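You operate a simulated robot arm through the tools that you are given. There is no shell and no other tool. Be economical: measure what you need, move in short steps, check, and stop when the job is done.

The job below is to be done with a simulated two-armed robot. You get a single attempt, and the scene is never put back.

JOB
Fetch the blue padlock from the top of the packing table and stand it on the black ring. Open the top blue drawer, put the disc on the steel top of the long rack away in the inside of the top blue drawer, then shut the drawer. Put the template from the steel top of the long rack on the back of the cooling table. Take the filter on the steel top of the long rack and put it away on the top of the oil tank. Turn the station four bar selector to 100. Open the black bin lid, fetch the red bin from the top of the blue bench and set it in the inside of the black bin, then shut the lid. The order is free. Set down upright: padlock.
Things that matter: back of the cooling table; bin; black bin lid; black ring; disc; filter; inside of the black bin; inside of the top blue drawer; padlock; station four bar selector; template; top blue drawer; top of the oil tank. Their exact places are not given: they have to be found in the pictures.

The check looks at the end state, three seconds after you hand in, the way a careful person would. Anything else that was tipped, shoved, dropped, spilled or broken makes it a failure. Lids that push on must go on centred and level and be pressed home; caps that screw on are set level and turned clockwise until they are tight.

ROBOT AND FRAMES
Two 7-joint arms with two-finger grippers on one trunk, on a base that drives. Base frame: it is fixed to the floor where the robot stands at the start and does not move with it; the origin is under the middle of the robot, x ahead of it, y to its left, z up; the surface under the hand at the start is at about z = 0.82. Readings come in m, degrees, newtons and seconds.
The left shoulder is at the start at [0.085, 0.216, 1.117], the right one opposite. With the tool pointing down near the work surface each hand reaches from about 0.32 to 0.84 m from the robot's upright axis, wherever it stands, measured 20 degrees to its own side. Places, roughly: back of the cooling table (57x22 cm) [-3.58, 0.5, 0.8]; bin [-0.25, -2.5, 0.75]; black bin lid [-2.8, 1.3, 0.6]; black ring (6x6x2 cm) [0.6, -0.1, 0.8]; disc [-1.5, 0, 1.25]; filter (6x6x16 cm) [-1.8, -0.3, 1.2]; inside of the black bin [-2.8, 1.3, 0.3]; inside of the top blue drawer [-0.5, -3.6, 0.6]; padlock [0.75, 0.25, 0.75]; station four bar selector [-3.8, -1.3, 1.3]; template [-1.5, -0.25, 1.25]; top blue drawer [-0.6, -3.6, 0.6]; top of the oil tank [-6.7, 0.7, 0.9]. Payload 3.18 kg a hand.
The TCP of each hand is the grasp point between the finger pads, 0.03 m short of the fingertips. In the tool frame z runs along the fingers and y along their closing line. The gripper opens to 0.144 m. The gripper's body begins 0.103 m behind the TCP.
Orientation is that of the tool frame in the base frame, as [roll, pitch, yaw] about the fixed x, y, z axes, in that order (R = Rz(yaw) Ry(pitch) Rx(roll)). With the fingers straight down and closing along the base's y, the tool's x points along the base's -x, its y along +y and its z along -z.

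CONTROLS
- The arms move only by the tool play_rows. It takes "left_series", "right_series" or both (then of equal length, played together; a hand with none holds still); each is a list of rows, each a list of 7 numbers: the shift along the base's x, y, z in cm, then the turn, a rotation vector about the base's x, y, z in degrees, then the opening in per cent of the stroke, from 0 (shut) to 100 (fully open). In form: [[tx, ty, tz, wx, wy, wz, gripper], ...]. A call has 1 to 8 rows; each row shifts and turns the commanded pose from where the row before left it. Each row takes 0.2 s and may step no farther than 0.05 m and 8.6 degrees from the row before; otherwise, or with a gripper value out of range, the whole call is refused. Where a pose cannot be reached the arm comes as near as it can. A force on the tool above 40 N (or 10 N above the force at the start of the call, whichever is more), or a blocked arm, ends the call early, and 0.2 s more pass. The fingers move at their own pace and stop on an object; they squeeze with about 29 N. The grip force told is the motor's: it shows also when the fingers shut on nothing. Time passes only in rows, and 0.2 s behind the last, so rows that do not move let the fingers close. The reply holds the time, the measured pose of the TCP, the force on the tool along the base axes, the opening and the grip force, in the units named above and with some noise, with the torque about the TCP (base axes, N m) and any sound that the robot's microphone picked up, and new pictures: "show" is both (left out), scene, wrist or none (wrist: the cameras of the hands that moved).
- Cameras (640 x 400 px; columns grow to the right, rows downward): "scene" is now at [0.1824, 0.0146, 1.3179]; the picture's right is [0.20, -0.98, 0.00], its down [-0.53, -0.11, -0.84] and it looks along [0.82, 0.17, -0.54] (base axes); focal length 290 px, centre (320, 200). "left" rides on the left gripper at [0.076, -0.016, -0.143] in its tool frame; the picture's right is [0.21, 0.98, 0.00], its down [-0.84, 0.18, -0.51] and it looks along [-0.50, 0.11, 0.86] (tool axes); focal length 218 px, centre (320, 200). "right" rides on the right gripper at [0.076, 0.016, -0.143] in its tool frame; the picture's right is [-0.21, 0.98, 0.00], its down [-0.84, -0.18, -0.51] and it looks along [-0.50, -0.11, 0.86] (tool axes); focal length 218 px, centre (320, 200).
- slide_trunk(by): slides the trunk up (or, below 0, down) by that many m; the arms and the scene camera ride with it, the base frame stays. It gives what a move gives, with no picture.
- base_move(legs): drives the robot by 1 to 6 legs, each [ahead, left, turn to the left] in m, m and degrees, along the robot's own axes; the way and the turn of a leg run together, so that a leg with both is an arc; at most 1.5 m and 180 degrees a leg. The arms and the cameras ride along, it lands a little off, and it stops where it bumps. It gives what a move gives, and a new picture of the scene camera.
- turn_head(pan, tilt): turns the head with the scene camera to pan (to the left, within 80 degrees either way) and tilt (down, from -29 to 69), counted from straight ahead of the robot. It gives what a move gives, and a new picture of the scene camera.
- pixel_to_xyz(camera, pixels): for up to 12 pixels [column, row] of the newest picture of that camera ("zoom" is the newest enlarged one), the place [x, y, z] in the base frame of the surface seen there, good to about 0.002 m, but the place of the scene camera against the robot may be out by one fixed shift of up to 0.018 m in any direction. It takes no simulated time.
- inspect(camera, box): a new picture of the part [left, top, right, bottom] of that camera's present view, enlarged. It takes no simulated time.
- job_done(): hands the job in; it is judged then, once.

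Work in short steps. Measure before you move; look again where a grasp or a placing could have gone wrong, and mend it. You have 145 turns and 260 pictures in all, those below and enlarged ones among them. Open the grippers and draw the arms clear of the work before you hand the job in, unless the task says otherwise.

The tools are called after "Call:" as a command line: name --argument value ..., lists and objects as JSON in quotes. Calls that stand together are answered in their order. play_rows: Moves the arms, as the interface text tells. Its arguments: {"type":"object","properties":{"left_series":{"type":"array"},"right_series":{"type":"array"},"show":{"type":"string","enum":["both","scene","wrist","none"]}},"required":[]} The other tools are called the same way: slide_trunk (by) slides the trunk up or down; base_move (legs) drives the base; turn_head (pan, tilt) turns the head that bears the scene camera; pixel_to_xyz (camera, pixels) gives the place of the surface under pixels of a picture; inspect (camera, box) takes an enlarged picture of a part of a camera's view; job_done () hands the job in.

At the start:

```text
t: 0.0
left_ee_pos: [0.3792, 0.1785, 1.1222]
left_orientation: [-179.8, 0.0, -179.9]
left_wrist_force: [-0.7, 0.5, -0.3]
left_ft_torque: [-0.01, -0.02, 0.05]
left_opening: 0.1439
left_grasp_force: 0.1
right_ee_pos: [0.3985, -0.1259, 1.049]
right_orientation: [-179.9, 0.0, 179.9]
right_wrist_force: [-0.1, 0.2, 0.1]
right_ft_torque: [0.02, 0.04, -0.01]
right_opening: 0.144
right_grasp_force: 0.1
trunk travel left (down, up): [-0.2, 0.169]
robot x, y, heading: [-0.0004, -0.0017, -0.0]
head pan, tilt: [11.7, 32.6]
```

scene: 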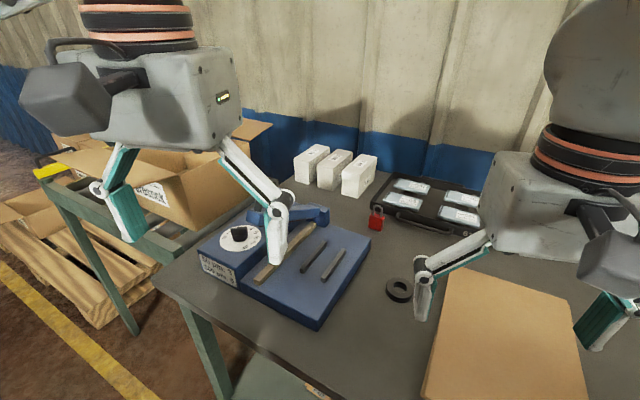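
right: 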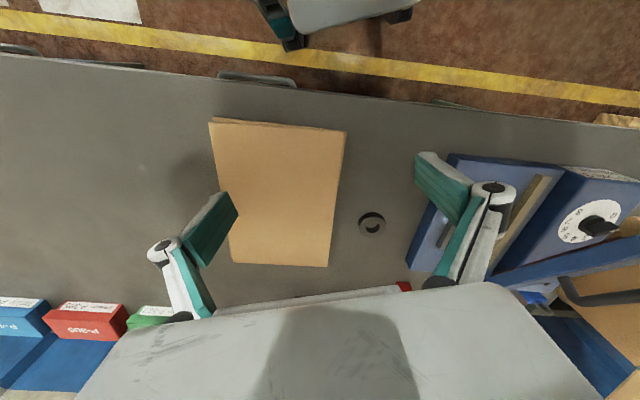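
left: 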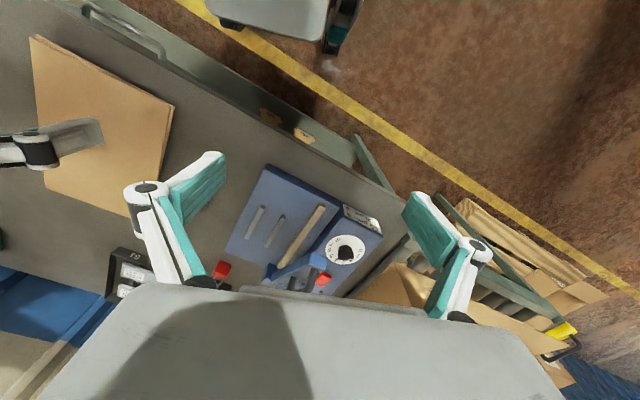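

The scene shows a red padlock near (376,218) and the ring near (400,290); the blue padlock should be around [0.75,0.25]. I enlarge the area to find it.

Call:
inspect --camera "scene" --box '[240, 130, 500, 310]'

Call:
inspect --camera "left" --box '[190, 160, 400, 300]'

```text
2.22 times, centred on (370, 220) of scene
```

zoom: 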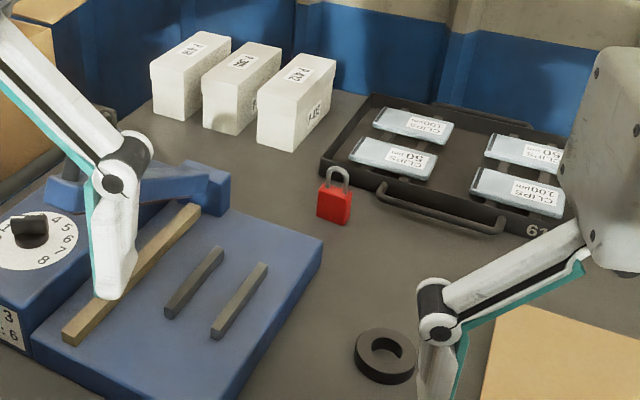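

```text
2.86 times, centred on (295, 230) of left
```

zoom: 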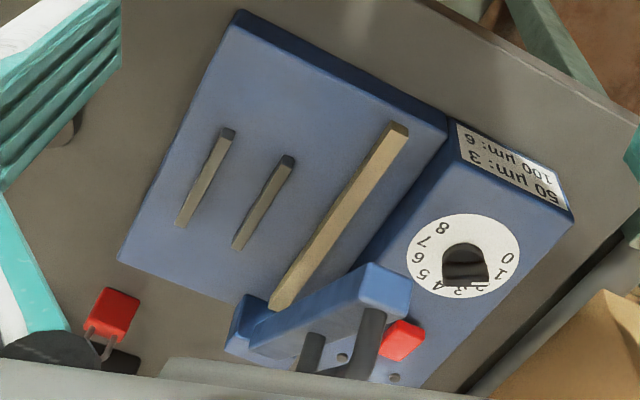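

The blue padlock is hidden, maybe behind the sealer. I measure some points and move the left hand out of the view.

Call:
pixel_to_xyz --camera "scene" --pixels '[[376, 222], [400, 290], [391, 291], [408, 282], [304, 170], [320, 212], [270, 210], [330, 360], [350, 240], [240, 235]]'

Call:
play_rows --left_series '[[-4, 3, 0, 0, 0, 0, 100], [-4, 3, 0, 0, 0, 0, 100], [-3, 4, 0, 0, 0, 0, 100], [0, 4, 0, 0, 0, 0, 100]]' --show "both"

```text
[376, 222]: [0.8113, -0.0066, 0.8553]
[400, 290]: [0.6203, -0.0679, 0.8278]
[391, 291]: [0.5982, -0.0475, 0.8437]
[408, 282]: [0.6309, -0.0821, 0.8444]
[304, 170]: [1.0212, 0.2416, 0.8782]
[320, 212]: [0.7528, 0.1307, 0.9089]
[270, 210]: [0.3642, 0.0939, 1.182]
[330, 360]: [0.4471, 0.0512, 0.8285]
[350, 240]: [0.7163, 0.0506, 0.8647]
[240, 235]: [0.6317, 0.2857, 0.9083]
```

```text
t: 1.0
left_ee_pos: [0.2685, 0.3188, 1.1223]
left_orientation: [-179.9, 0.0, -180.0]
left_wrist_force: [-0.5, -1.1, 0.2]
left_ft_torque: [-0.02, 0.01, 0.01]
left_opening: 0.1441
left_grasp_force: 0.0
right_ee_pos: [0.3996, -0.1251, 1.049]
right_orientation: [179.9, 0.1, 180.0]
right_wrist_force: [0.0, -0.6, 0.3]
right_ft_torque: [-0.04, -0.01, 0.0]
right_opening: 0.1441
right_grasp_force: 0.1
trunk travel left (down, up): [-0.2, 0.169]
robot x, y, heading: [-0.0016, -0.0025, 0.3]
head pan, tilt: [11.7, 32.6]
```

scene: 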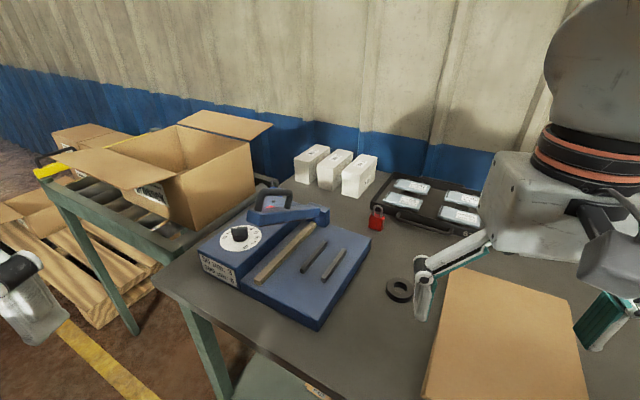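
left: 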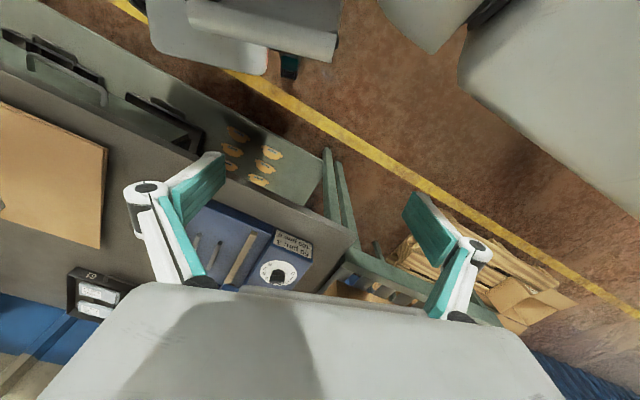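

I enlarge the sealer's region and the view behind it for a blue padlock.

Call:
inspect --camera "scene" --box '[190, 140, 400, 270]'

Call:
inspect --camera "right" --box '[390, 130, 640, 310]'

```text
3.05 times, centred on (295, 205) of scene
```

zoom: 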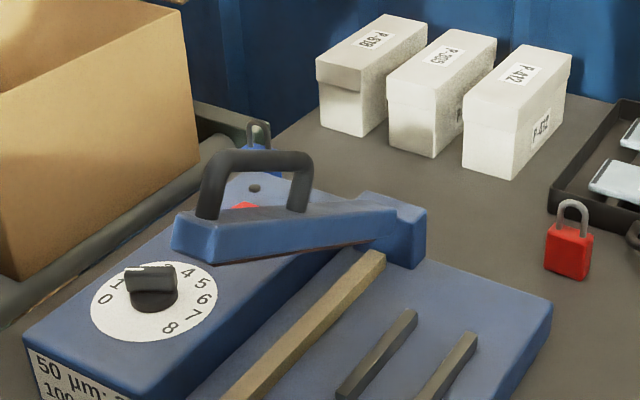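

```text
2.22 times, centred on (515, 220) of right
```

zoom: 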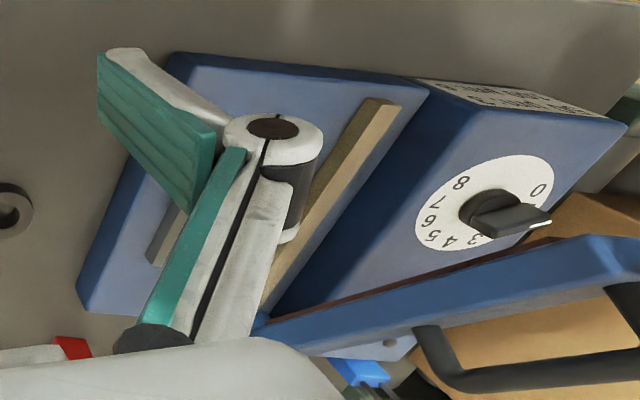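

A shackle shows behind the sealer at zoom (258,133) (scene ≈ (275,184)); the right camera shows its blue body at zoom (362,372). I measure both and look from higher.

Call:
pixel_to_xyz --camera "scene" --pixels '[[274, 188], [277, 188], [273, 187], [274, 180], [271, 182], [278, 182], [280, 207], [300, 202], [280, 235], [260, 230]]'

Call:
pixel_to_xyz --camera "right" --pixels '[[553, 297], [549, 295], [558, 299], [563, 299], [371, 222], [371, 213], [382, 224]]'

Call:
pixel_to_xyz --camera "zoom" --pixels '[[355, 365], [362, 375], [385, 372], [375, 385], [340, 350]]'

```text
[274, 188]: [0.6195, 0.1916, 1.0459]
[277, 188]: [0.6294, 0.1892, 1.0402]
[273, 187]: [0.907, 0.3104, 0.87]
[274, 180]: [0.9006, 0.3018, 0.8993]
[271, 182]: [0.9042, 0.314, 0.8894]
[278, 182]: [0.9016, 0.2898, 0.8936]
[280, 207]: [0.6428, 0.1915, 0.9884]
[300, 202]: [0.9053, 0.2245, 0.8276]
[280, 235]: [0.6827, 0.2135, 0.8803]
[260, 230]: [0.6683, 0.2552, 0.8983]
```

```text
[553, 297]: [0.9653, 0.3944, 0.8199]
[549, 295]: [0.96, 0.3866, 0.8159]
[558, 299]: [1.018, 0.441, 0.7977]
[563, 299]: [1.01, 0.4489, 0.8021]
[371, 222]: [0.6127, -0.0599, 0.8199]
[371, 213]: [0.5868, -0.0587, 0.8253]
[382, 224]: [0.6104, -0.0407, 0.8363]
```

```text
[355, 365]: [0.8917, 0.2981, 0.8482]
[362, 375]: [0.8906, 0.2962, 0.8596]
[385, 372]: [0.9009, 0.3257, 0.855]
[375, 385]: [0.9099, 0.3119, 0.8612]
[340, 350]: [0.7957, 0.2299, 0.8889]
```

The padlock stands at about [0.905, 0.30, 0.82], beyond reach by ~0.1 m. I look down for clearance ahead of the base before driving forward.

Call:
turn_head --pan 0 --tilt 69

```text
t: 2.0
left_ee_pos: [0.2695, 0.3182, 1.1231]
left_orientation: [-180.0, 0.0, -179.8]
left_wrist_force: [-0.1, 0.6, 0.3]
left_ft_torque: [0.02, 0.02, -0.01]
left_opening: 0.1439
left_grasp_force: 0.0
right_ee_pos: [0.3998, -0.1258, 1.0486]
right_orientation: [180.0, 0.0, 180.0]
right_wrist_force: [-0.4, -0.7, 0.2]
right_ft_torque: [0.02, -0.04, 0.0]
right_opening: 0.1438
right_grasp_force: 0.0
trunk travel left (down, up): [-0.2, 0.169]
robot x, y, heading: [0.0001, 0.0014, -0.1]
head pan, tilt: [0.0, 68.8]
```

scene: 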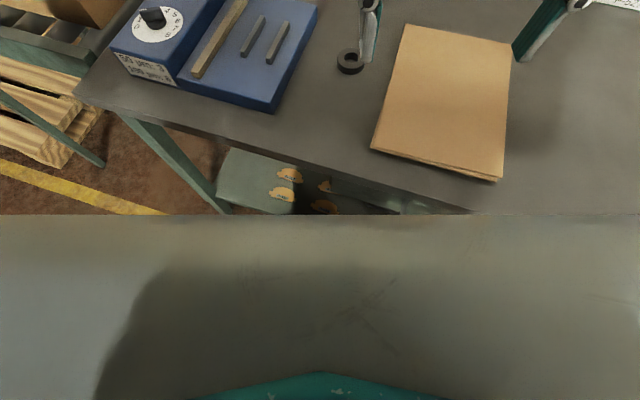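

I measure the robot's front edge (row ~215) and the table's edge.

Call:
pixel_to_xyz --camera "scene" --pixels '[[320, 220], [320, 300], [320, 165], [450, 205], [100, 104], [200, 205], [150, 225], [600, 225], [262, 180], [400, 150], [90, 70]]'

Call:
turn_head --pan 15 --tilt 40

```text
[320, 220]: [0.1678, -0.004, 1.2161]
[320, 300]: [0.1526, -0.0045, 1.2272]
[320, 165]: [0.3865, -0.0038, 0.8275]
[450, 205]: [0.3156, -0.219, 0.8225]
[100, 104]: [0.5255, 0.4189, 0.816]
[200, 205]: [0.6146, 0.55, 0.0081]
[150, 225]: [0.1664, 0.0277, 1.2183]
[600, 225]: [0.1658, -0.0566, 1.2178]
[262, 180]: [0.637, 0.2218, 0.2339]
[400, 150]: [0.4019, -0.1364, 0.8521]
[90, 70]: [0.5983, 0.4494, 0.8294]
```

```text
t: 3.0
left_ee_pos: [0.27, 0.3177, 1.1218]
left_orientation: [-179.9, -0.1, -179.9]
left_wrist_force: [-0.3, 0.0, 0.4]
left_ft_torque: [-0.02, 0.01, 0.02]
left_opening: 0.144
left_grasp_force: 0.1
right_ee_pos: [0.3997, -0.1261, 1.0493]
right_orientation: [-179.9, 0.0, 180.0]
right_wrist_force: [0.0, 0.5, -0.1]
right_ft_torque: [-0.01, -0.02, -0.04]
right_opening: 0.144
right_grasp_force: 0.1
trunk travel left (down, up): [-0.2, 0.169]
robot x, y, heading: [-0.0017, -0.003, 0.2]
head pan, tilt: [15.0, 40.0]
```

scene: 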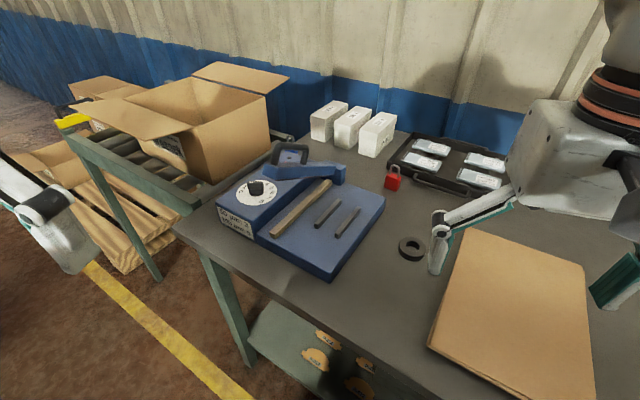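

The table edge is skewed about 18°, so I move [0.1, 0.2] and turn −15°; this brings the padlock within the left hand's reach while keeping ~0.33 m from the table edge.

Call:
base_move --legs '[[0.1, 0.2, -15]]'

```text
t: 5.3
left_ee_pos: [0.4661, 0.4196, 1.1207]
left_orientation: [-179.9, 0.0, 165.0]
left_wrist_force: [0.8, 0.2, 0.0]
left_ft_torque: [0.0, -0.01, -0.03]
left_opening: 0.1441
left_grasp_force: 0.0
right_ee_pos: [0.4758, -0.042, 1.0484]
right_orientation: [-180.0, -0.2, 164.7]
right_wrist_force: [0.2, 0.1, -0.6]
right_ft_torque: [0.0, -0.03, 0.0]
right_opening: 0.1441
right_grasp_force: 0.0
trunk travel left (down, up): [-0.2, 0.169]
robot x, y, heading: [0.1253, 0.1863, -15.0]
head pan, tilt: [15.0, 40.0]
```

scene: 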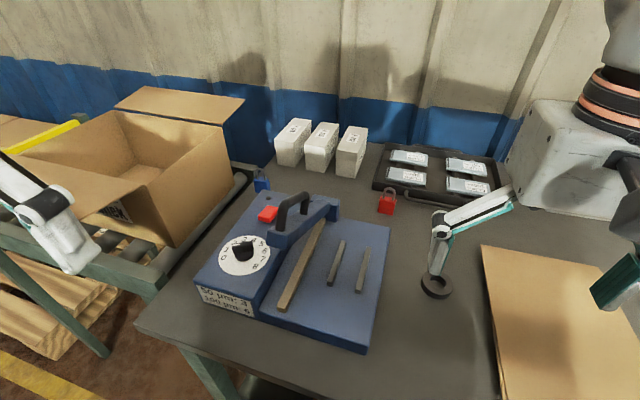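

The blue padlock is now visible at (261,182). I enlarge to see its orientation and measure.

Call:
inspect --camera "scene" --box '[220, 150, 300, 200]'

Call:
pixel_to_xyz --camera "scene" --pixels '[[260, 184], [256, 184], [266, 184], [261, 190], [261, 178], [260, 172], [250, 190], [272, 190], [245, 205], [226, 182], [235, 170], [300, 200]]'

```text
8.00 times, centred on (260, 175) of scene
```

zoom: 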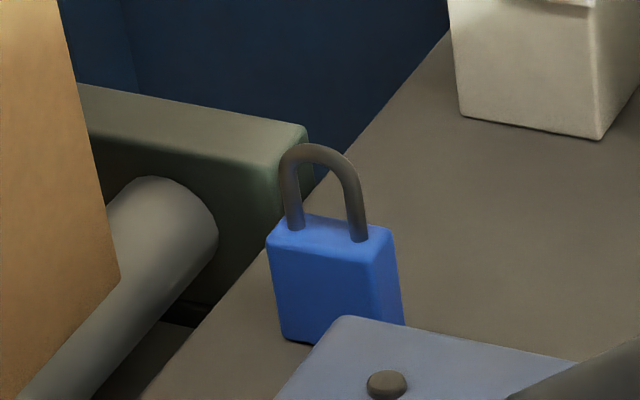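

```text
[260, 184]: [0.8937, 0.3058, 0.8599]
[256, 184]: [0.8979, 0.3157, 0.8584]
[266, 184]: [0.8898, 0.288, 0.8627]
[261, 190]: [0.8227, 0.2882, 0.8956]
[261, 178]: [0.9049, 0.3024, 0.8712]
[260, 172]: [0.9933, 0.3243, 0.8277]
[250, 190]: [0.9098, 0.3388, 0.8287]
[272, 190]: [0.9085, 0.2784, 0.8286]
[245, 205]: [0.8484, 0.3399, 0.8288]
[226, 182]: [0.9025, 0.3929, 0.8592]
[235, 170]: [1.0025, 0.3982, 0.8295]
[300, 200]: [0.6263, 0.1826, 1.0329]
```

The padlock's width axis runs along about (0.28,0.96), which already matches the left hand's closing line at yaw 165. I measure the neighbouring carton so the hand clears it.

Call:
pixel_to_xyz --camera "scene" --pixels '[[222, 128], [225, 150], [228, 175], [178, 240], [240, 100], [130, 190], [205, 150], [180, 165], [290, 165], [268, 212]]'

Call:
play_rows --left_series '[[4.5, -1, 0, 0, 0, 0, 80], [4.5, -1, 0, 0, 0, 0, 60], [4.5, -1, 0, 0, 0, 0, 60], [4.5, -1, 0, 0, 0, 0, 60], [4.5, -1, 0, 0, 0, 0, 60], [4.5, -1, 0, 0, 0, 0, 60], [4.5, -1.2, 0, 0, 0, 0, 60], [3.0, -1, 0, 0, 0, 0, 60]]'

```text
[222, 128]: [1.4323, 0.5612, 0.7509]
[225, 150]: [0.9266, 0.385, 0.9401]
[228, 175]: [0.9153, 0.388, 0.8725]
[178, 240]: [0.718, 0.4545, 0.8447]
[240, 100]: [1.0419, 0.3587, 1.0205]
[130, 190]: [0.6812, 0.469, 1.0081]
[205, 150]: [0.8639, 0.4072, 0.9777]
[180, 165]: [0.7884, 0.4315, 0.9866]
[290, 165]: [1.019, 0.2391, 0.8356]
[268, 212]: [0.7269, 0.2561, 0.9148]
```

```text
t: 7.1
left_ee_pos: [0.7754, 0.3415, 1.0777]
left_orientation: [179.7, 2.2, 167.3]
left_wrist_force: [0.7, 1.1, -0.1]
left_ft_torque: [-0.05, 0.06, 0.02]
left_opening: 0.0861
left_grasp_force: 0.0
left hand out of reach, approached as far as the arm can: row 5, 6, 7
right_ee_pos: [0.4782, -0.0403, 1.0474]
right_orientation: [-179.9, -0.3, 164.8]
right_wrist_force: [0.7, 0.5, 0.6]
right_ft_torque: [-0.03, 0.07, 0.02]
right_opening: 0.1439
right_grasp_force: 0.1
trunk travel left (down, up): [-0.2, 0.169]
robot x, y, heading: [0.1212, 0.1833, -15.1]
head pan, tilt: [15.0, 40.0]
```

scene: 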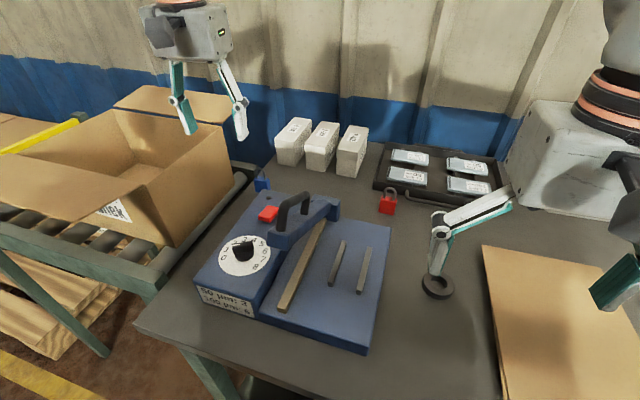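
left: 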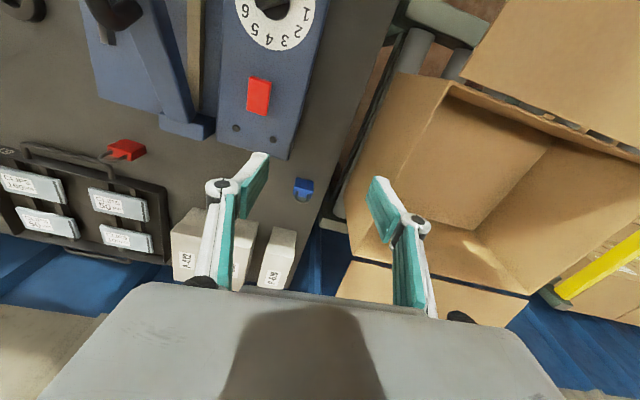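

High up the reach runs short, but the view is good: padlock at (303,187), carton edge (340,240)–(400,80), sealer end (285,155). I measure these with the wrist camera, which needs no camera shift.

Call:
pixel_to_xyz --camera "left" --pixels '[[304, 188], [297, 187], [311, 189], [303, 181], [303, 194], [288, 157], [250, 150], [346, 225], [372, 150], [400, 85], [353, 262], [240, 225]]'

Call:
inspect --camera "left" --box '[240, 130, 400, 230]'

```text
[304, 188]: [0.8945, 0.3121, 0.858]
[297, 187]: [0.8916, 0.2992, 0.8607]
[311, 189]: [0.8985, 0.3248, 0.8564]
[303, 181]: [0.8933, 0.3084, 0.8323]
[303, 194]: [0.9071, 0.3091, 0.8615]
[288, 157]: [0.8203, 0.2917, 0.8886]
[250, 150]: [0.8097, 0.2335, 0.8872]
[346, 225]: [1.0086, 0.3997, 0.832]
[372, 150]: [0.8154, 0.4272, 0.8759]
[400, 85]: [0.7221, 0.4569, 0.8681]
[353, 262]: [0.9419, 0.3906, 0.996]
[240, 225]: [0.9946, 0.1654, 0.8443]
```

```text
4.00 times, centred on (320, 180) of left
```

zoom: 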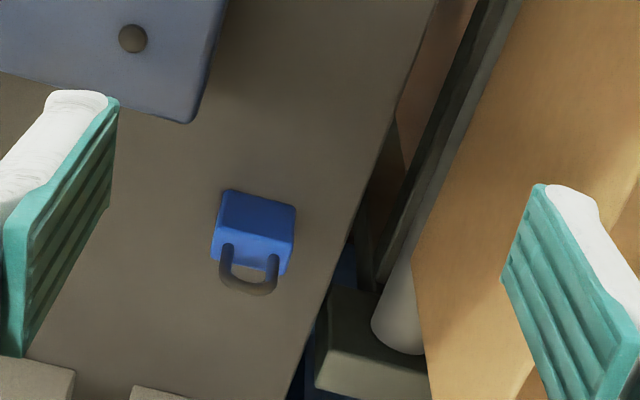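

Padlock centre ≈ [0.903,0.309], body top 0.862; carton edge ≈ y 0.396 there, so the hand clears by ~1.6 cm. I lower and advance to [0.86,0.306,1.0] and read the pose.

Call:
play_rows --left_series '[[1.2, -0.8, -3, 0, 0, 0, 55], [1.2, -0.8, -3, 0, 0, 0, 50], [1.2, -0.8, -3, 0, 0, 0, 50], [1.2, -0.8, -3, 0, 0, 0, 50]]'

```text
t: 8.1
left_ee_pos: [0.8199, 0.3088, 0.9609]
left_orientation: [179.6, 2.1, 166.8]
left_wrist_force: [0.2, 0.2, -0.7]
left_ft_torque: [0.04, 0.03, 0.01]
left_opening: 0.0718
left_grasp_force: 0.0
right_ee_pos: [0.4746, -0.0409, 1.0477]
right_orientation: [180.0, -0.1, 164.7]
right_wrist_force: [-0.1, -0.8, 0.3]
right_ft_torque: [-0.01, 0.01, 0.01]
right_opening: 0.1438
right_grasp_force: 0.0
trunk travel left (down, up): [-0.2, 0.169]
robot x, y, heading: [0.1234, 0.1839, -15.1]
head pan, tilt: [15.0, 40.0]
```

scene: 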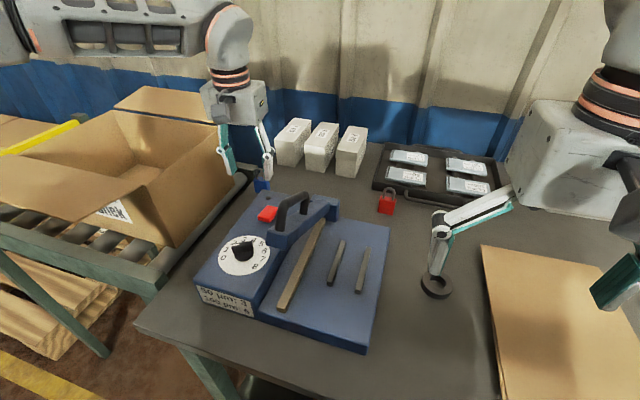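
left: 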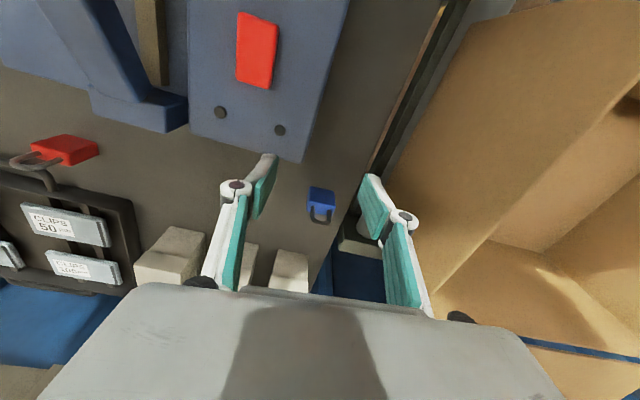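

The arm is at its limit here because the wrist sits above the shoulder; I raise the trunk by 0.08 m to gain reach.

Call:
slide_trunk --by 0.08

Call:
play_rows --left_series '[[0, 0, -2, 0, 0, 0, 50], [1.5, 0, -2, 0, 0, 0, 50], [1.5, 0, -2, 0, 0, 0, 50]]' --show "wrist"

```text
t: 9.3
left_ee_pos: [0.8205, 0.309, 1.0413]
left_orientation: [179.5, 2.0, 166.7]
left_wrist_force: [0.8, 0.2, 0.1]
left_ft_torque: [0.03, 0.04, -0.02]
left_opening: 0.072
left_grasp_force: 0.1
right_ee_pos: [0.4764, -0.0413, 1.1282]
right_orientation: [180.0, -0.1, 164.7]
right_wrist_force: [0.3, 0.2, -0.6]
right_ft_torque: [0.01, 0.03, 0.01]
right_opening: 0.1441
right_grasp_force: 0.1
trunk travel left (down, up): [-0.28, 0.089]
robot x, y, heading: [0.1252, 0.1833, -15.3]
head pan, tilt: [15.0, 40.0]
```

```text
t: 10.1
left_ee_pos: [0.8502, 0.3059, 0.9828]
left_orientation: [179.5, 2.1, 166.8]
left_wrist_force: [-0.2, 0.2, 0.7]
left_ft_torque: [0.05, 0.01, -0.01]
left_opening: 0.072
left_grasp_force: 0.1
right_ee_pos: [0.4765, -0.0418, 1.1291]
right_orientation: [179.8, 0.0, 164.7]
right_wrist_force: [0.5, 0.1, 0.8]
right_ft_torque: [0.0, 0.0, -0.01]
right_opening: 0.1439
right_grasp_force: 0.0
trunk travel left (down, up): [-0.28, 0.089]
robot x, y, heading: [0.1206, 0.1826, -15.2]
head pan, tilt: [15.0, 40.0]
```

left: 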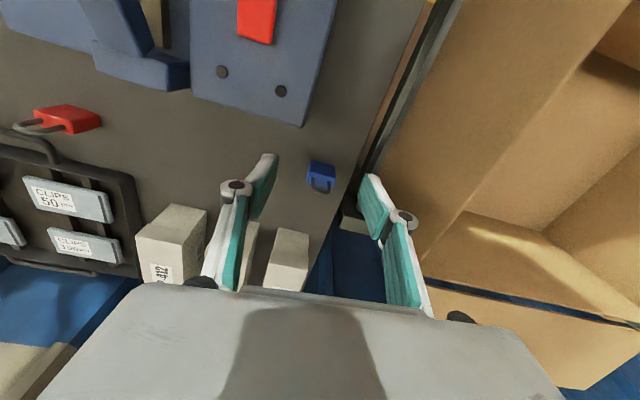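

Tracking is good again. I straighten the wrist by ~2° and advance above the padlock.

Call:
play_rows --left_series '[[2.7, 0, -1, 0.5, 2.0, -2, 50], [2.6, 0.1, -1, 0, 0, 0, 50], [0, 0, -1, 0, 0, 0, 50]]' --show "both"

```text
t: 10.9
left_ee_pos: [0.8499, 0.3077, 0.9742]
left_orientation: [179.6, 2.1, 166.8]
left_wrist_force: [-0.1, 0.7, -0.5]
left_ft_torque: [-0.05, 0.03, -0.01]
left_opening: 0.0721
left_grasp_force: 0.1
left hand out of reach, approached as far as the arm can: row 1, 2
right_ee_pos: [0.4757, -0.0422, 1.1292]
right_orientation: [-180.0, 0.0, 164.6]
right_wrist_force: [0.4, 0.4, -0.5]
right_ft_torque: [-0.01, 0.01, -0.03]
right_opening: 0.1438
right_grasp_force: 0.1
trunk travel left (down, up): [-0.28, 0.089]
robot x, y, heading: [0.1233, 0.1864, -15.3]
head pan, tilt: [15.0, 40.0]
```

scene: 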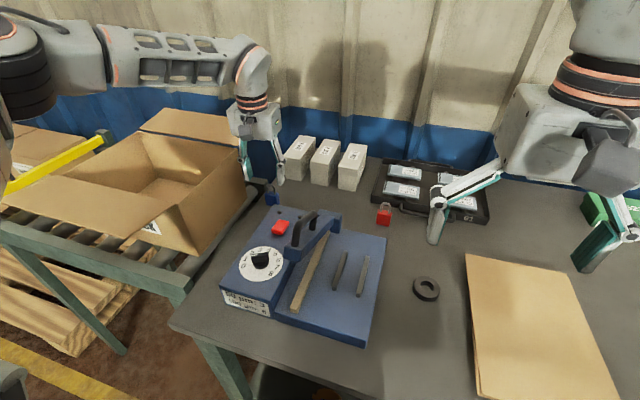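
left: 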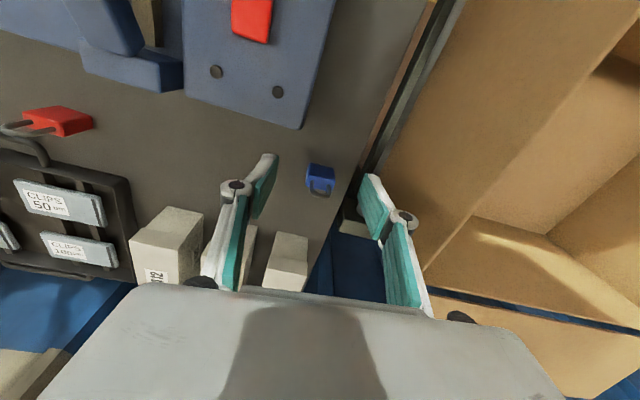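

The limit stays around here; tilting the hand forward ~17° about the closing line extends the reach while the fingers still straddle the padlock's width. I tilt first.

Call:
play_rows --left_series '[[0, 0, 0, -2.0, -7.7, -1, 50], [0, 0, 0, -2.0, -7.7, 0, 50], [2, 0, 0, 0, 0, 0, 50]]' --show "wrist"

```text
t: 11.7
left_ee_pos: [0.8721, 0.3064, 0.9726]
left_orientation: [179.7, 18.0, 165.8]
left_wrist_force: [0.9, -0.4, -0.3]
left_ft_torque: [-0.03, 0.03, -0.02]
left_opening: 0.0721
left_grasp_force: 0.0
right_ee_pos: [0.4768, -0.0414, 1.1282]
right_orientation: [-179.9, -0.1, 164.7]
right_wrist_force: [0.1, 0.1, -0.2]
right_ft_torque: [0.02, 0.05, -0.01]
right_opening: 0.1443
right_grasp_force: 0.0
trunk travel left (down, up): [-0.28, 0.089]
robot x, y, heading: [0.1233, 0.1839, -15.5]
head pan, tilt: [15.0, 40.0]
```

left: 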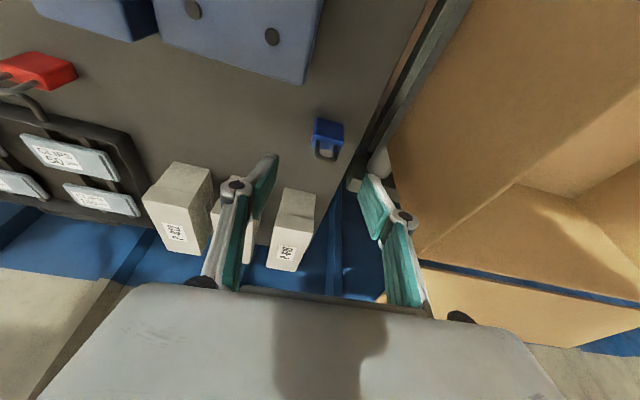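

The tilt works. I remeasure the padlock from this view (body (327,130)).

Call:
pixel_to_xyz --camera "left" --pixels '[[327, 128], [317, 124], [340, 128], [316, 140], [341, 143], [326, 158], [300, 80], [398, 140]]'

Call:
inspect --camera "left" --box '[260, 90, 420, 190]'

```text
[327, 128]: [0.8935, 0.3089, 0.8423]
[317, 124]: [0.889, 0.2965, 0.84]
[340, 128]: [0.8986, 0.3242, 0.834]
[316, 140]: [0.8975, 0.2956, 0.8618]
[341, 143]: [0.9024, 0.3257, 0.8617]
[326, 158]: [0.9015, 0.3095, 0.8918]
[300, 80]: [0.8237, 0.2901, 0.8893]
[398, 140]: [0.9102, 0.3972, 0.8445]
```

```text
4.00 times, centred on (340, 140) of left
```

zoom: 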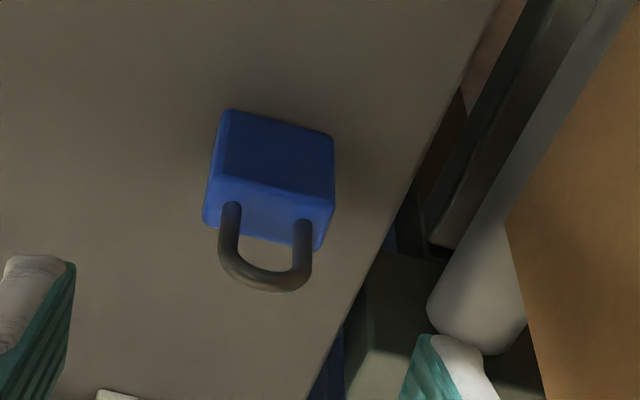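

Padlock centre ≈ [0.903,0.310]; descending almost along the tool axis to [0.904,0.310,0.858] straddles it.

Call:
play_rows --left_series '[[0.64, 0.08, -2.3, 0, 0, 0, 50], [0.64, 0.08, -2.3, 0, 0, 0, 50], [0.64, 0.08, -2.3, 0, 0, 0, 50], [0.64, 0.08, -2.3, 0, 0, 0, 50], [0.64, 0.06, -2.2, 0, 0, 0, 50]]' --show "wrist"

```text
t: 12.9
left_ee_pos: [0.9009, 0.3113, 0.8591]
left_orientation: [179.7, 18.0, 165.8]
left_wrist_force: [1.0, 0.1, 0.4]
left_ft_torque: [-0.02, 0.02, 0.02]
left_opening: 0.0715
left_grasp_force: 0.1
right_ee_pos: [0.4757, -0.0432, 1.1285]
right_orientation: [180.0, 0.1, 164.8]
right_wrist_force: [0.0, -0.8, -0.5]
right_ft_torque: [-0.02, 0.01, 0.02]
right_opening: 0.1443
right_grasp_force: 0.0
trunk travel left (down, up): [-0.28, 0.089]
robot x, y, heading: [0.1189, 0.1899, -15.2]
head pan, tilt: [15.0, 40.0]
```

left: 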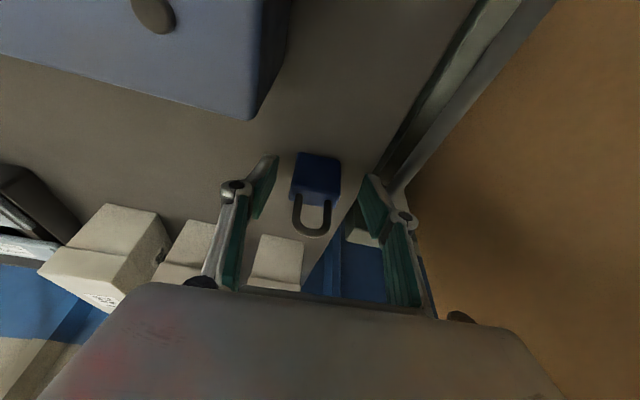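

The fingers straddle the padlock at (316,180). I close and then lift slightly.

Call:
play_rows --left_series '[[0, 0, 0, 0, 0, 0, 0], [0, 0, 0, 0, 0, 0, 0], [0, 0, 0, 0, 0, 0, 0], [-0.4, 0, 2, 0, 0, 0, 0], [-0.8, 0, 3, 0, 0, 0, 0], [-0.8, 0, 3, 0, 0, 0, 0]]' --show "wrist"

```text
t: 14.3
left_ee_pos: [0.8801, 0.3126, 0.9397]
left_orientation: [179.8, 17.9, 166.0]
left_wrist_force: [0.0, 0.6, -1.2]
left_ft_torque: [-0.02, -0.01, 0.0]
left_opening: 0.0373
left_grasp_force: 29.0
right_ee_pos: [0.4751, -0.0424, 1.129]
right_orientation: [180.0, 0.0, 164.8]
right_wrist_force: [0.5, -0.5, 0.1]
right_ft_torque: [-0.02, -0.03, -0.02]
right_opening: 0.1442
right_grasp_force: 0.1
trunk travel left (down, up): [-0.28, 0.089]
robot x, y, heading: [0.1197, 0.1855, -14.9]
head pan, tilt: [15.0, 40.0]
```

left: 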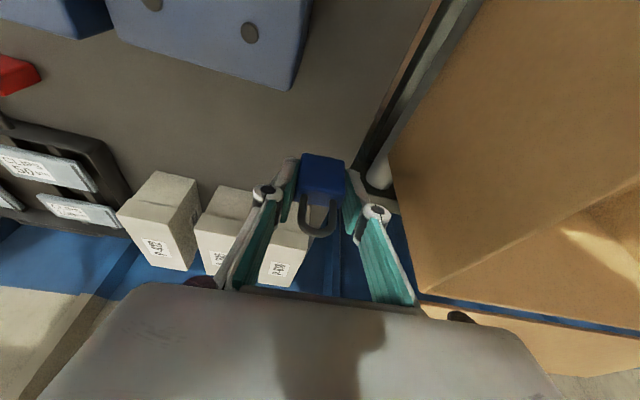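

Grip holds (29 N, 37 mm). I carry it over towards the ring, raising first, and move the right hand out of the way.

Call:
play_rows --left_series '[[-1, -3, 3.5, 0, 0, 0, 0], [-1, -3.2, 3, 0, 0, 0, 0], [-2, -4.4, 0, 0, 0, 0, 0], [-2, -4.4, 0, 0, 0, 0, 0], [-2, -4.4, 0, 0, 0, 0, 0], [-2, -4.4, 0, 0, 0, 0, 0], [-2, -4.4, 0, 0, 0, 0, 0], [-2, -4.4, 0, 0, 0, 0, 0]]' --right_series '[[-1, -4, 0, 0, 0, 0, 100], [-1, -4, 0, 0, 0, 0, 100], [-1, -4, 0, 0, 0, 0, 100], [-1, -4, 0, 0, 0, 0, 100], [-1, -4, 0, 0, 0, 0, 100], [-1, -4, 0, 0, 0, 0, 100], [-1, -4, 0, 0, 0, 0, 100], [-1, -4, 0, 0, 0, 0, 100]]' --show "both"

```text
t: 16.1
left_ee_pos: [0.7408, -0.0196, 1.0049]
left_orientation: [179.5, 18.1, 165.6]
left_wrist_force: [-1.1, -0.4, -1.5]
left_ft_torque: [0.1, -0.04, 0.02]
left_opening: 0.0372
left_grasp_force: 29.1
right_ee_pos: [0.4011, -0.3191, 1.1096]
right_orientation: [179.7, 0.3, 164.4]
right_wrist_force: [-0.6, -0.2, 0.6]
right_ft_torque: [0.14, -0.06, -0.04]
right_opening: 0.144
right_grasp_force: 0.1
right hand out of reach, approached as far as the arm can: row 7, 8
trunk travel left (down, up): [-0.28, 0.089]
robot x, y, heading: [0.1208, 0.1858, -15.2]
head pan, tilt: [15.0, 40.0]
```

scene: 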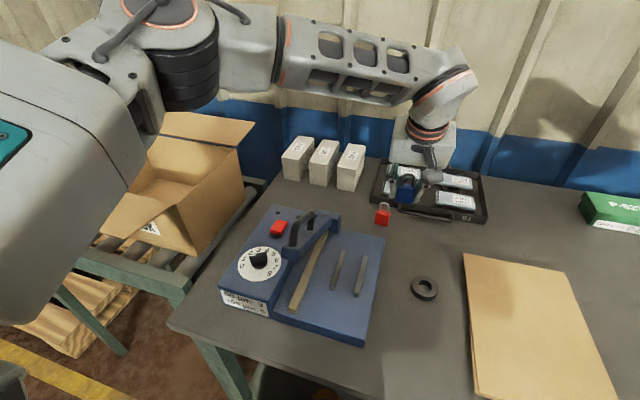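
right: 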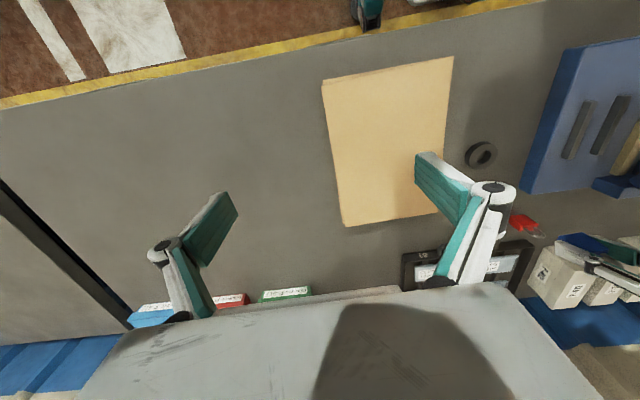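
left: 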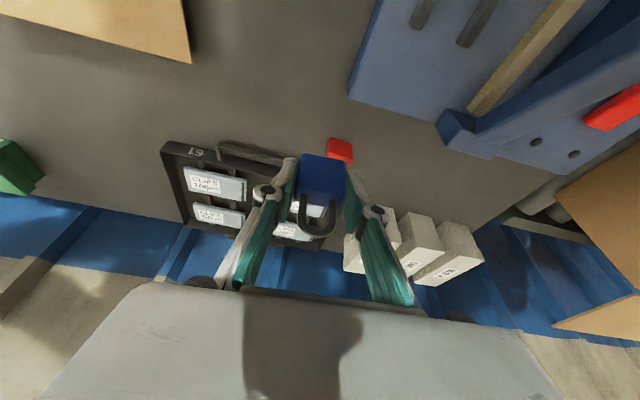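

I measure the ring with the right wrist camera at (480,154) while preparing to level the left hand.

Call:
pixel_to_xyz --camera "right" --pixels '[[481, 154], [469, 150], [493, 153], [478, 142], [481, 166], [472, 145], [490, 146], [472, 162], [490, 162]]'

Call:
inspect --camera "right" --box '[440, 130, 520, 180]'

Call:
play_rows --left_series '[[-3, -0.5, 0, 1.5, 5.8, 0, 0], [-3, -0.5, 0, 1.5, 5.8, 0, 0], [-3, -0.5, 0, 1.5, 5.8, 0, 0], [-3, -0.5, 0, 0, 0, 0, 0]]' --show "both"

```text
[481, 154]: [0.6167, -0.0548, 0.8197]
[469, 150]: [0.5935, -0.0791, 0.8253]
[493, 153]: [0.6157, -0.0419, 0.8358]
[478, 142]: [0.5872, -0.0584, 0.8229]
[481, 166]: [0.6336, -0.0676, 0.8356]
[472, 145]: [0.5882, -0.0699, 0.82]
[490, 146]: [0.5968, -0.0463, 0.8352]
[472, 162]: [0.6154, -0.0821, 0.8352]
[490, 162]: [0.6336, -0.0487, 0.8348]
```

```text
8.00 times, centred on (480, 155) of right
```

zoom: 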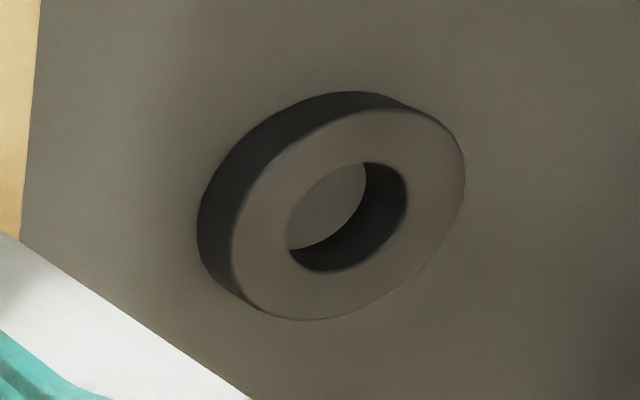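

```text
t: 17.1
left_ee_pos: [0.6224, -0.0335, 1.0058]
left_orientation: [179.7, 0.0, 165.8]
left_wrist_force: [0.0, -0.8, -1.2]
left_ft_torque: [-0.02, 0.01, 0.0]
left_opening: 0.0375
left_grasp_force: 29.2
right_ee_pos: [0.4032, -0.3131, 1.1108]
right_orientation: [-179.9, 0.1, 164.5]
right_wrist_force: [0.5, 0.8, 0.7]
right_ft_torque: [-0.03, -0.02, 0.01]
right_opening: 0.144
right_grasp_force: 0.1
trunk travel left (down, up): [-0.28, 0.089]
robot x, y, heading: [0.1253, 0.1887, -15.4]
head pan, tilt: [15.0, 40.0]
```

scene: 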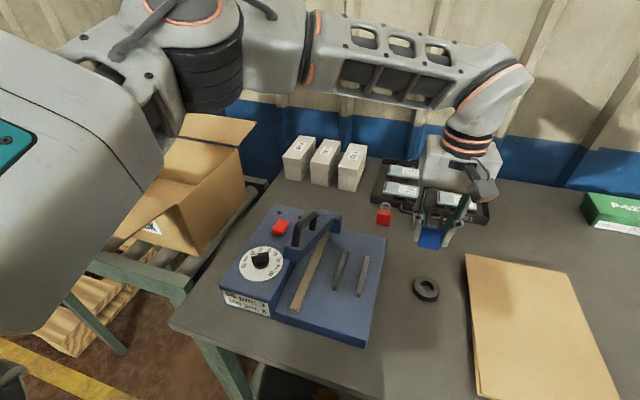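
left: 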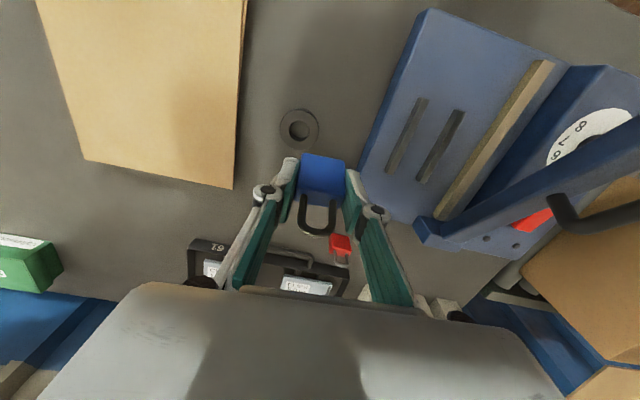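

Hand level, ring at (300,129) in the left wrist view. I enlarge it to find its centre and check the padlock's stance.

Call:
inspect --camera "left" --box '[260, 100, 340, 150]'

Call:
pixel_to_xyz --camera "left" --pixels '[[283, 128], [316, 128], [300, 112], [300, 145], [322, 170], [303, 165], [342, 165]]'

Call:
inspect --camera "scene" --box '[390, 190, 470, 240]'

```text
8.00 times, centred on (300, 125) of left
```

zoom: 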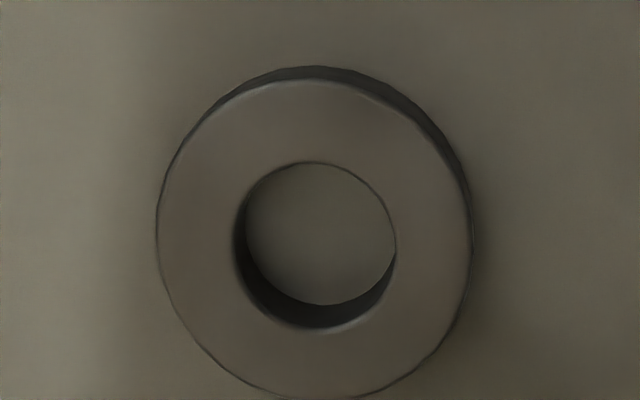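

```text
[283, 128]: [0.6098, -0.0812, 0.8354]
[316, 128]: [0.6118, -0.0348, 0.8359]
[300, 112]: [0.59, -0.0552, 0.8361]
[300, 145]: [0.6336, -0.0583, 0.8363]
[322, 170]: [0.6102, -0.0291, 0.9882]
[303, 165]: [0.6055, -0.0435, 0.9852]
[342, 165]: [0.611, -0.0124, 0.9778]
```

```text
8.00 times, centred on (430, 215) of scene
```

zoom: 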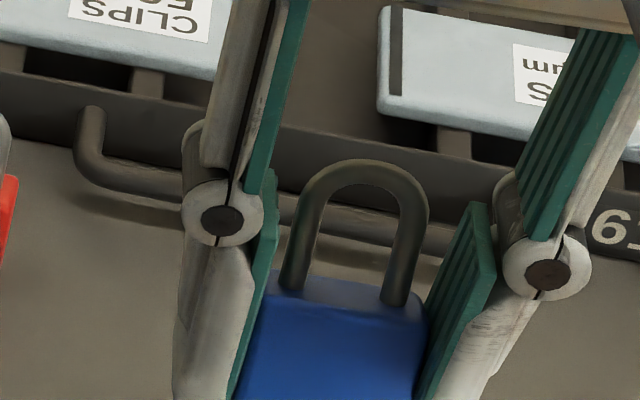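

The padlock was gripped with the hand tilted 18°, so it hangs tilted now; I tilt the hand back to 18° above the ring centre [0.613,-0.0575] (top z 0.836).

Call:
play_rows --left_series '[[-0.3, -0.6, -2, -1.5, -5.8, 0, 0], [-0.3, -0.6, -2, -1.5, -5.8, 0, 0], [-0.3, -0.6, -2, -1.5, -5.8, 0, 0], [-0.2, -0.5, -1.5, 0, 0, 0, 0]]' --show "both"

```text
t: 18.1
left_ee_pos: [0.6118, -0.0575, 0.9288]
left_orientation: [179.8, 18.0, 165.8]
left_wrist_force: [-0.2, 0.0, -0.5]
left_ft_torque: [-0.01, 0.02, 0.04]
left_opening: 0.0371
left_grasp_force: 29.2
right_ee_pos: [0.4036, -0.315, 1.111]
right_orientation: [179.9, -0.1, 164.5]
right_wrist_force: [0.9, -0.6, -0.5]
right_ft_torque: [0.01, -0.02, -0.01]
right_opening: 0.1441
right_grasp_force: 0.0
trunk travel left (down, up): [-0.28, 0.089]
robot x, y, heading: [0.1213, 0.1859, -15.2]
head pan, tilt: [15.0, 40.0]
```

scene: 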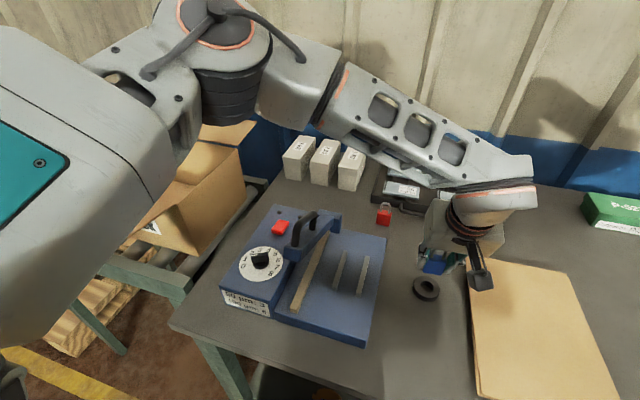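
left: 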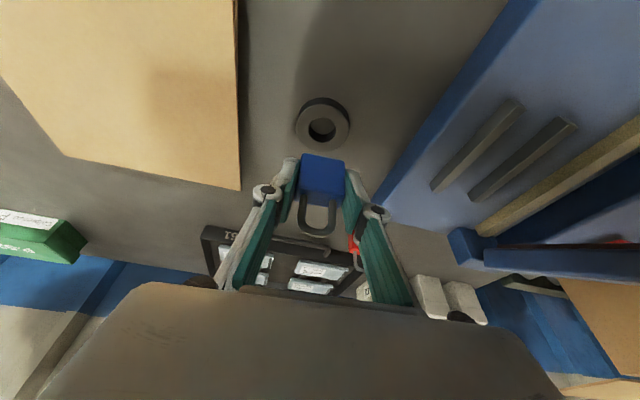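

I verify the padlock's pose against the ring by measuring its front face and the ring rim.

Call:
pixel_to_xyz --camera "left" --pixels '[[322, 162], [305, 170], [342, 170], [322, 190], [322, 183], [295, 122], [349, 122], [322, 98], [322, 148], [322, 124]]'

Call:
inspect --camera "left" --box '[260, 90, 388, 170]'

```text
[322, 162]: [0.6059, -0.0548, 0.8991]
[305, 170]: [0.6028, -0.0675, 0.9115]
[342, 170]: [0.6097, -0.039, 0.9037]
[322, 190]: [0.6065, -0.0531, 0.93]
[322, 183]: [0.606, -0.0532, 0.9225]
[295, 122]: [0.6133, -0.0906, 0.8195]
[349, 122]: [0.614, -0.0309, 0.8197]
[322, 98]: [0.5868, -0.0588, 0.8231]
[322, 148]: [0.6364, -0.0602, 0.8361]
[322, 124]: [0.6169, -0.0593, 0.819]
```

```text
5.00 times, centred on (324, 130) of left
```

zoom: 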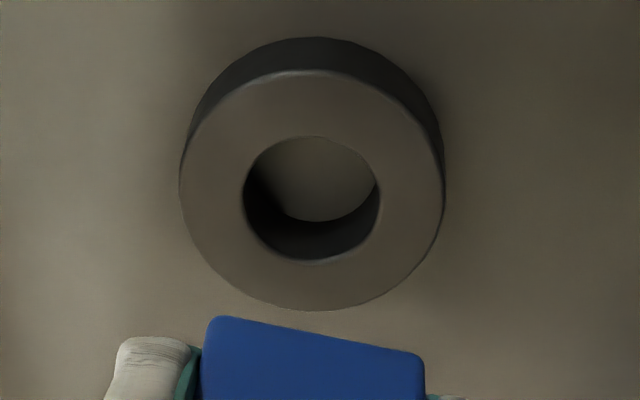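

Front face is vertical (x≈0.606 throughout). I descend to just above contact (TCP ≈ 0.876).

Call:
play_rows --left_series '[[-0.2, -0.2, -2, 0, 0, 0, 0], [0, 0, -2, 0, 0, 0, 0], [0, 0, -0.9, 0, 0, 0, 0], [0, 0, -0.3, 0, 0, 0, 0], [0, 0, -0.2, 0, 0, 0, 0]]' --show "wrist"

```text
t: 19.3
left_ee_pos: [0.6102, -0.0599, 0.8748]
left_orientation: [179.8, 18.1, 165.9]
left_wrist_force: [-0.4, 0.0, 2.0]
left_ft_torque: [-0.04, 0.01, -0.01]
left_opening: 0.0373
left_grasp_force: 29.1
right_ee_pos: [0.4023, -0.3155, 1.1108]
right_orientation: [179.9, 0.1, 164.4]
right_wrist_force: [-1.3, -0.7, 0.1]
right_ft_torque: [0.01, 0.01, -0.03]
right_opening: 0.1441
right_grasp_force: 0.2
trunk travel left (down, up): [-0.28, 0.089]
robot x, y, heading: [0.1254, 0.1814, -15.2]
head pan, tilt: [15.0, 40.0]
```

left: 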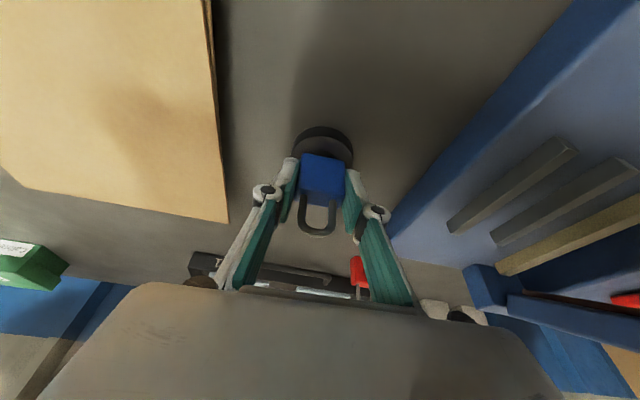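

Light contact (2 N). I open moderately and retreat along the tool axis.

Call:
play_rows --left_series '[[0, 0, 0, 0, 0, 0, 30], [0, 0, 0, 0, 0, 0, 45], [0, 0, 0, 0, 0, 0, 50], [-0.8, 0.2, 2.4, 0, 0, 0, 50], [-1.2, 0.3, 3.5, 0, 0, 0, 50], [-1.2, 0.3, 3.5, 0, 0, 0, 50], [-1.2, 0.3, 3.5, 0, 0, 0, 50]]' --show "both"

```text
t: 21.1
left_ee_pos: [0.5899, -0.0014, 0.9408]
left_orientation: [174.1, 14.1, 168.4]
left_wrist_force: [0.2, -0.1, 0.2]
left_ft_torque: [0.0, 0.03, -0.03]
left_opening: 0.072
left_grasp_force: 0.0
right_ee_pos: [0.4026, -0.3148, 1.1112]
right_orientation: [-180.0, 0.1, 164.6]
right_wrist_force: [0.3, 0.5, -0.9]
right_ft_torque: [-0.01, 0.03, 0.01]
right_opening: 0.1439
right_grasp_force: 0.0
trunk travel left (down, up): [-0.28, 0.089]
robot x, y, heading: [0.124, 0.1845, -15.0]
head pan, tilt: [15.0, 40.0]
stopped in row 7 (left hand): the arm was blocked; the commanded pose is now the measured one
```

scene: 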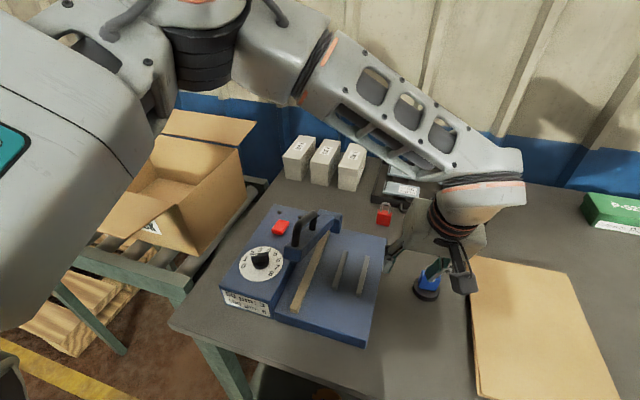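
left: 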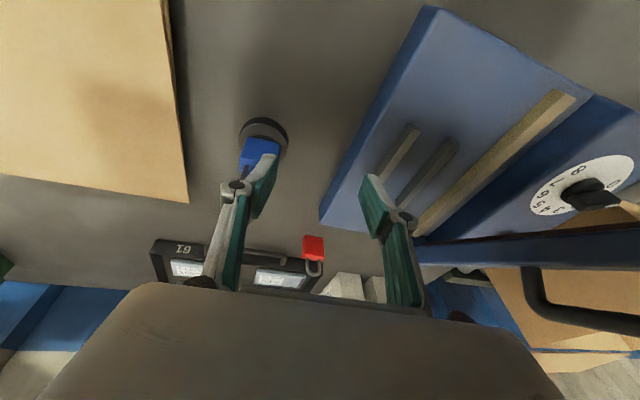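

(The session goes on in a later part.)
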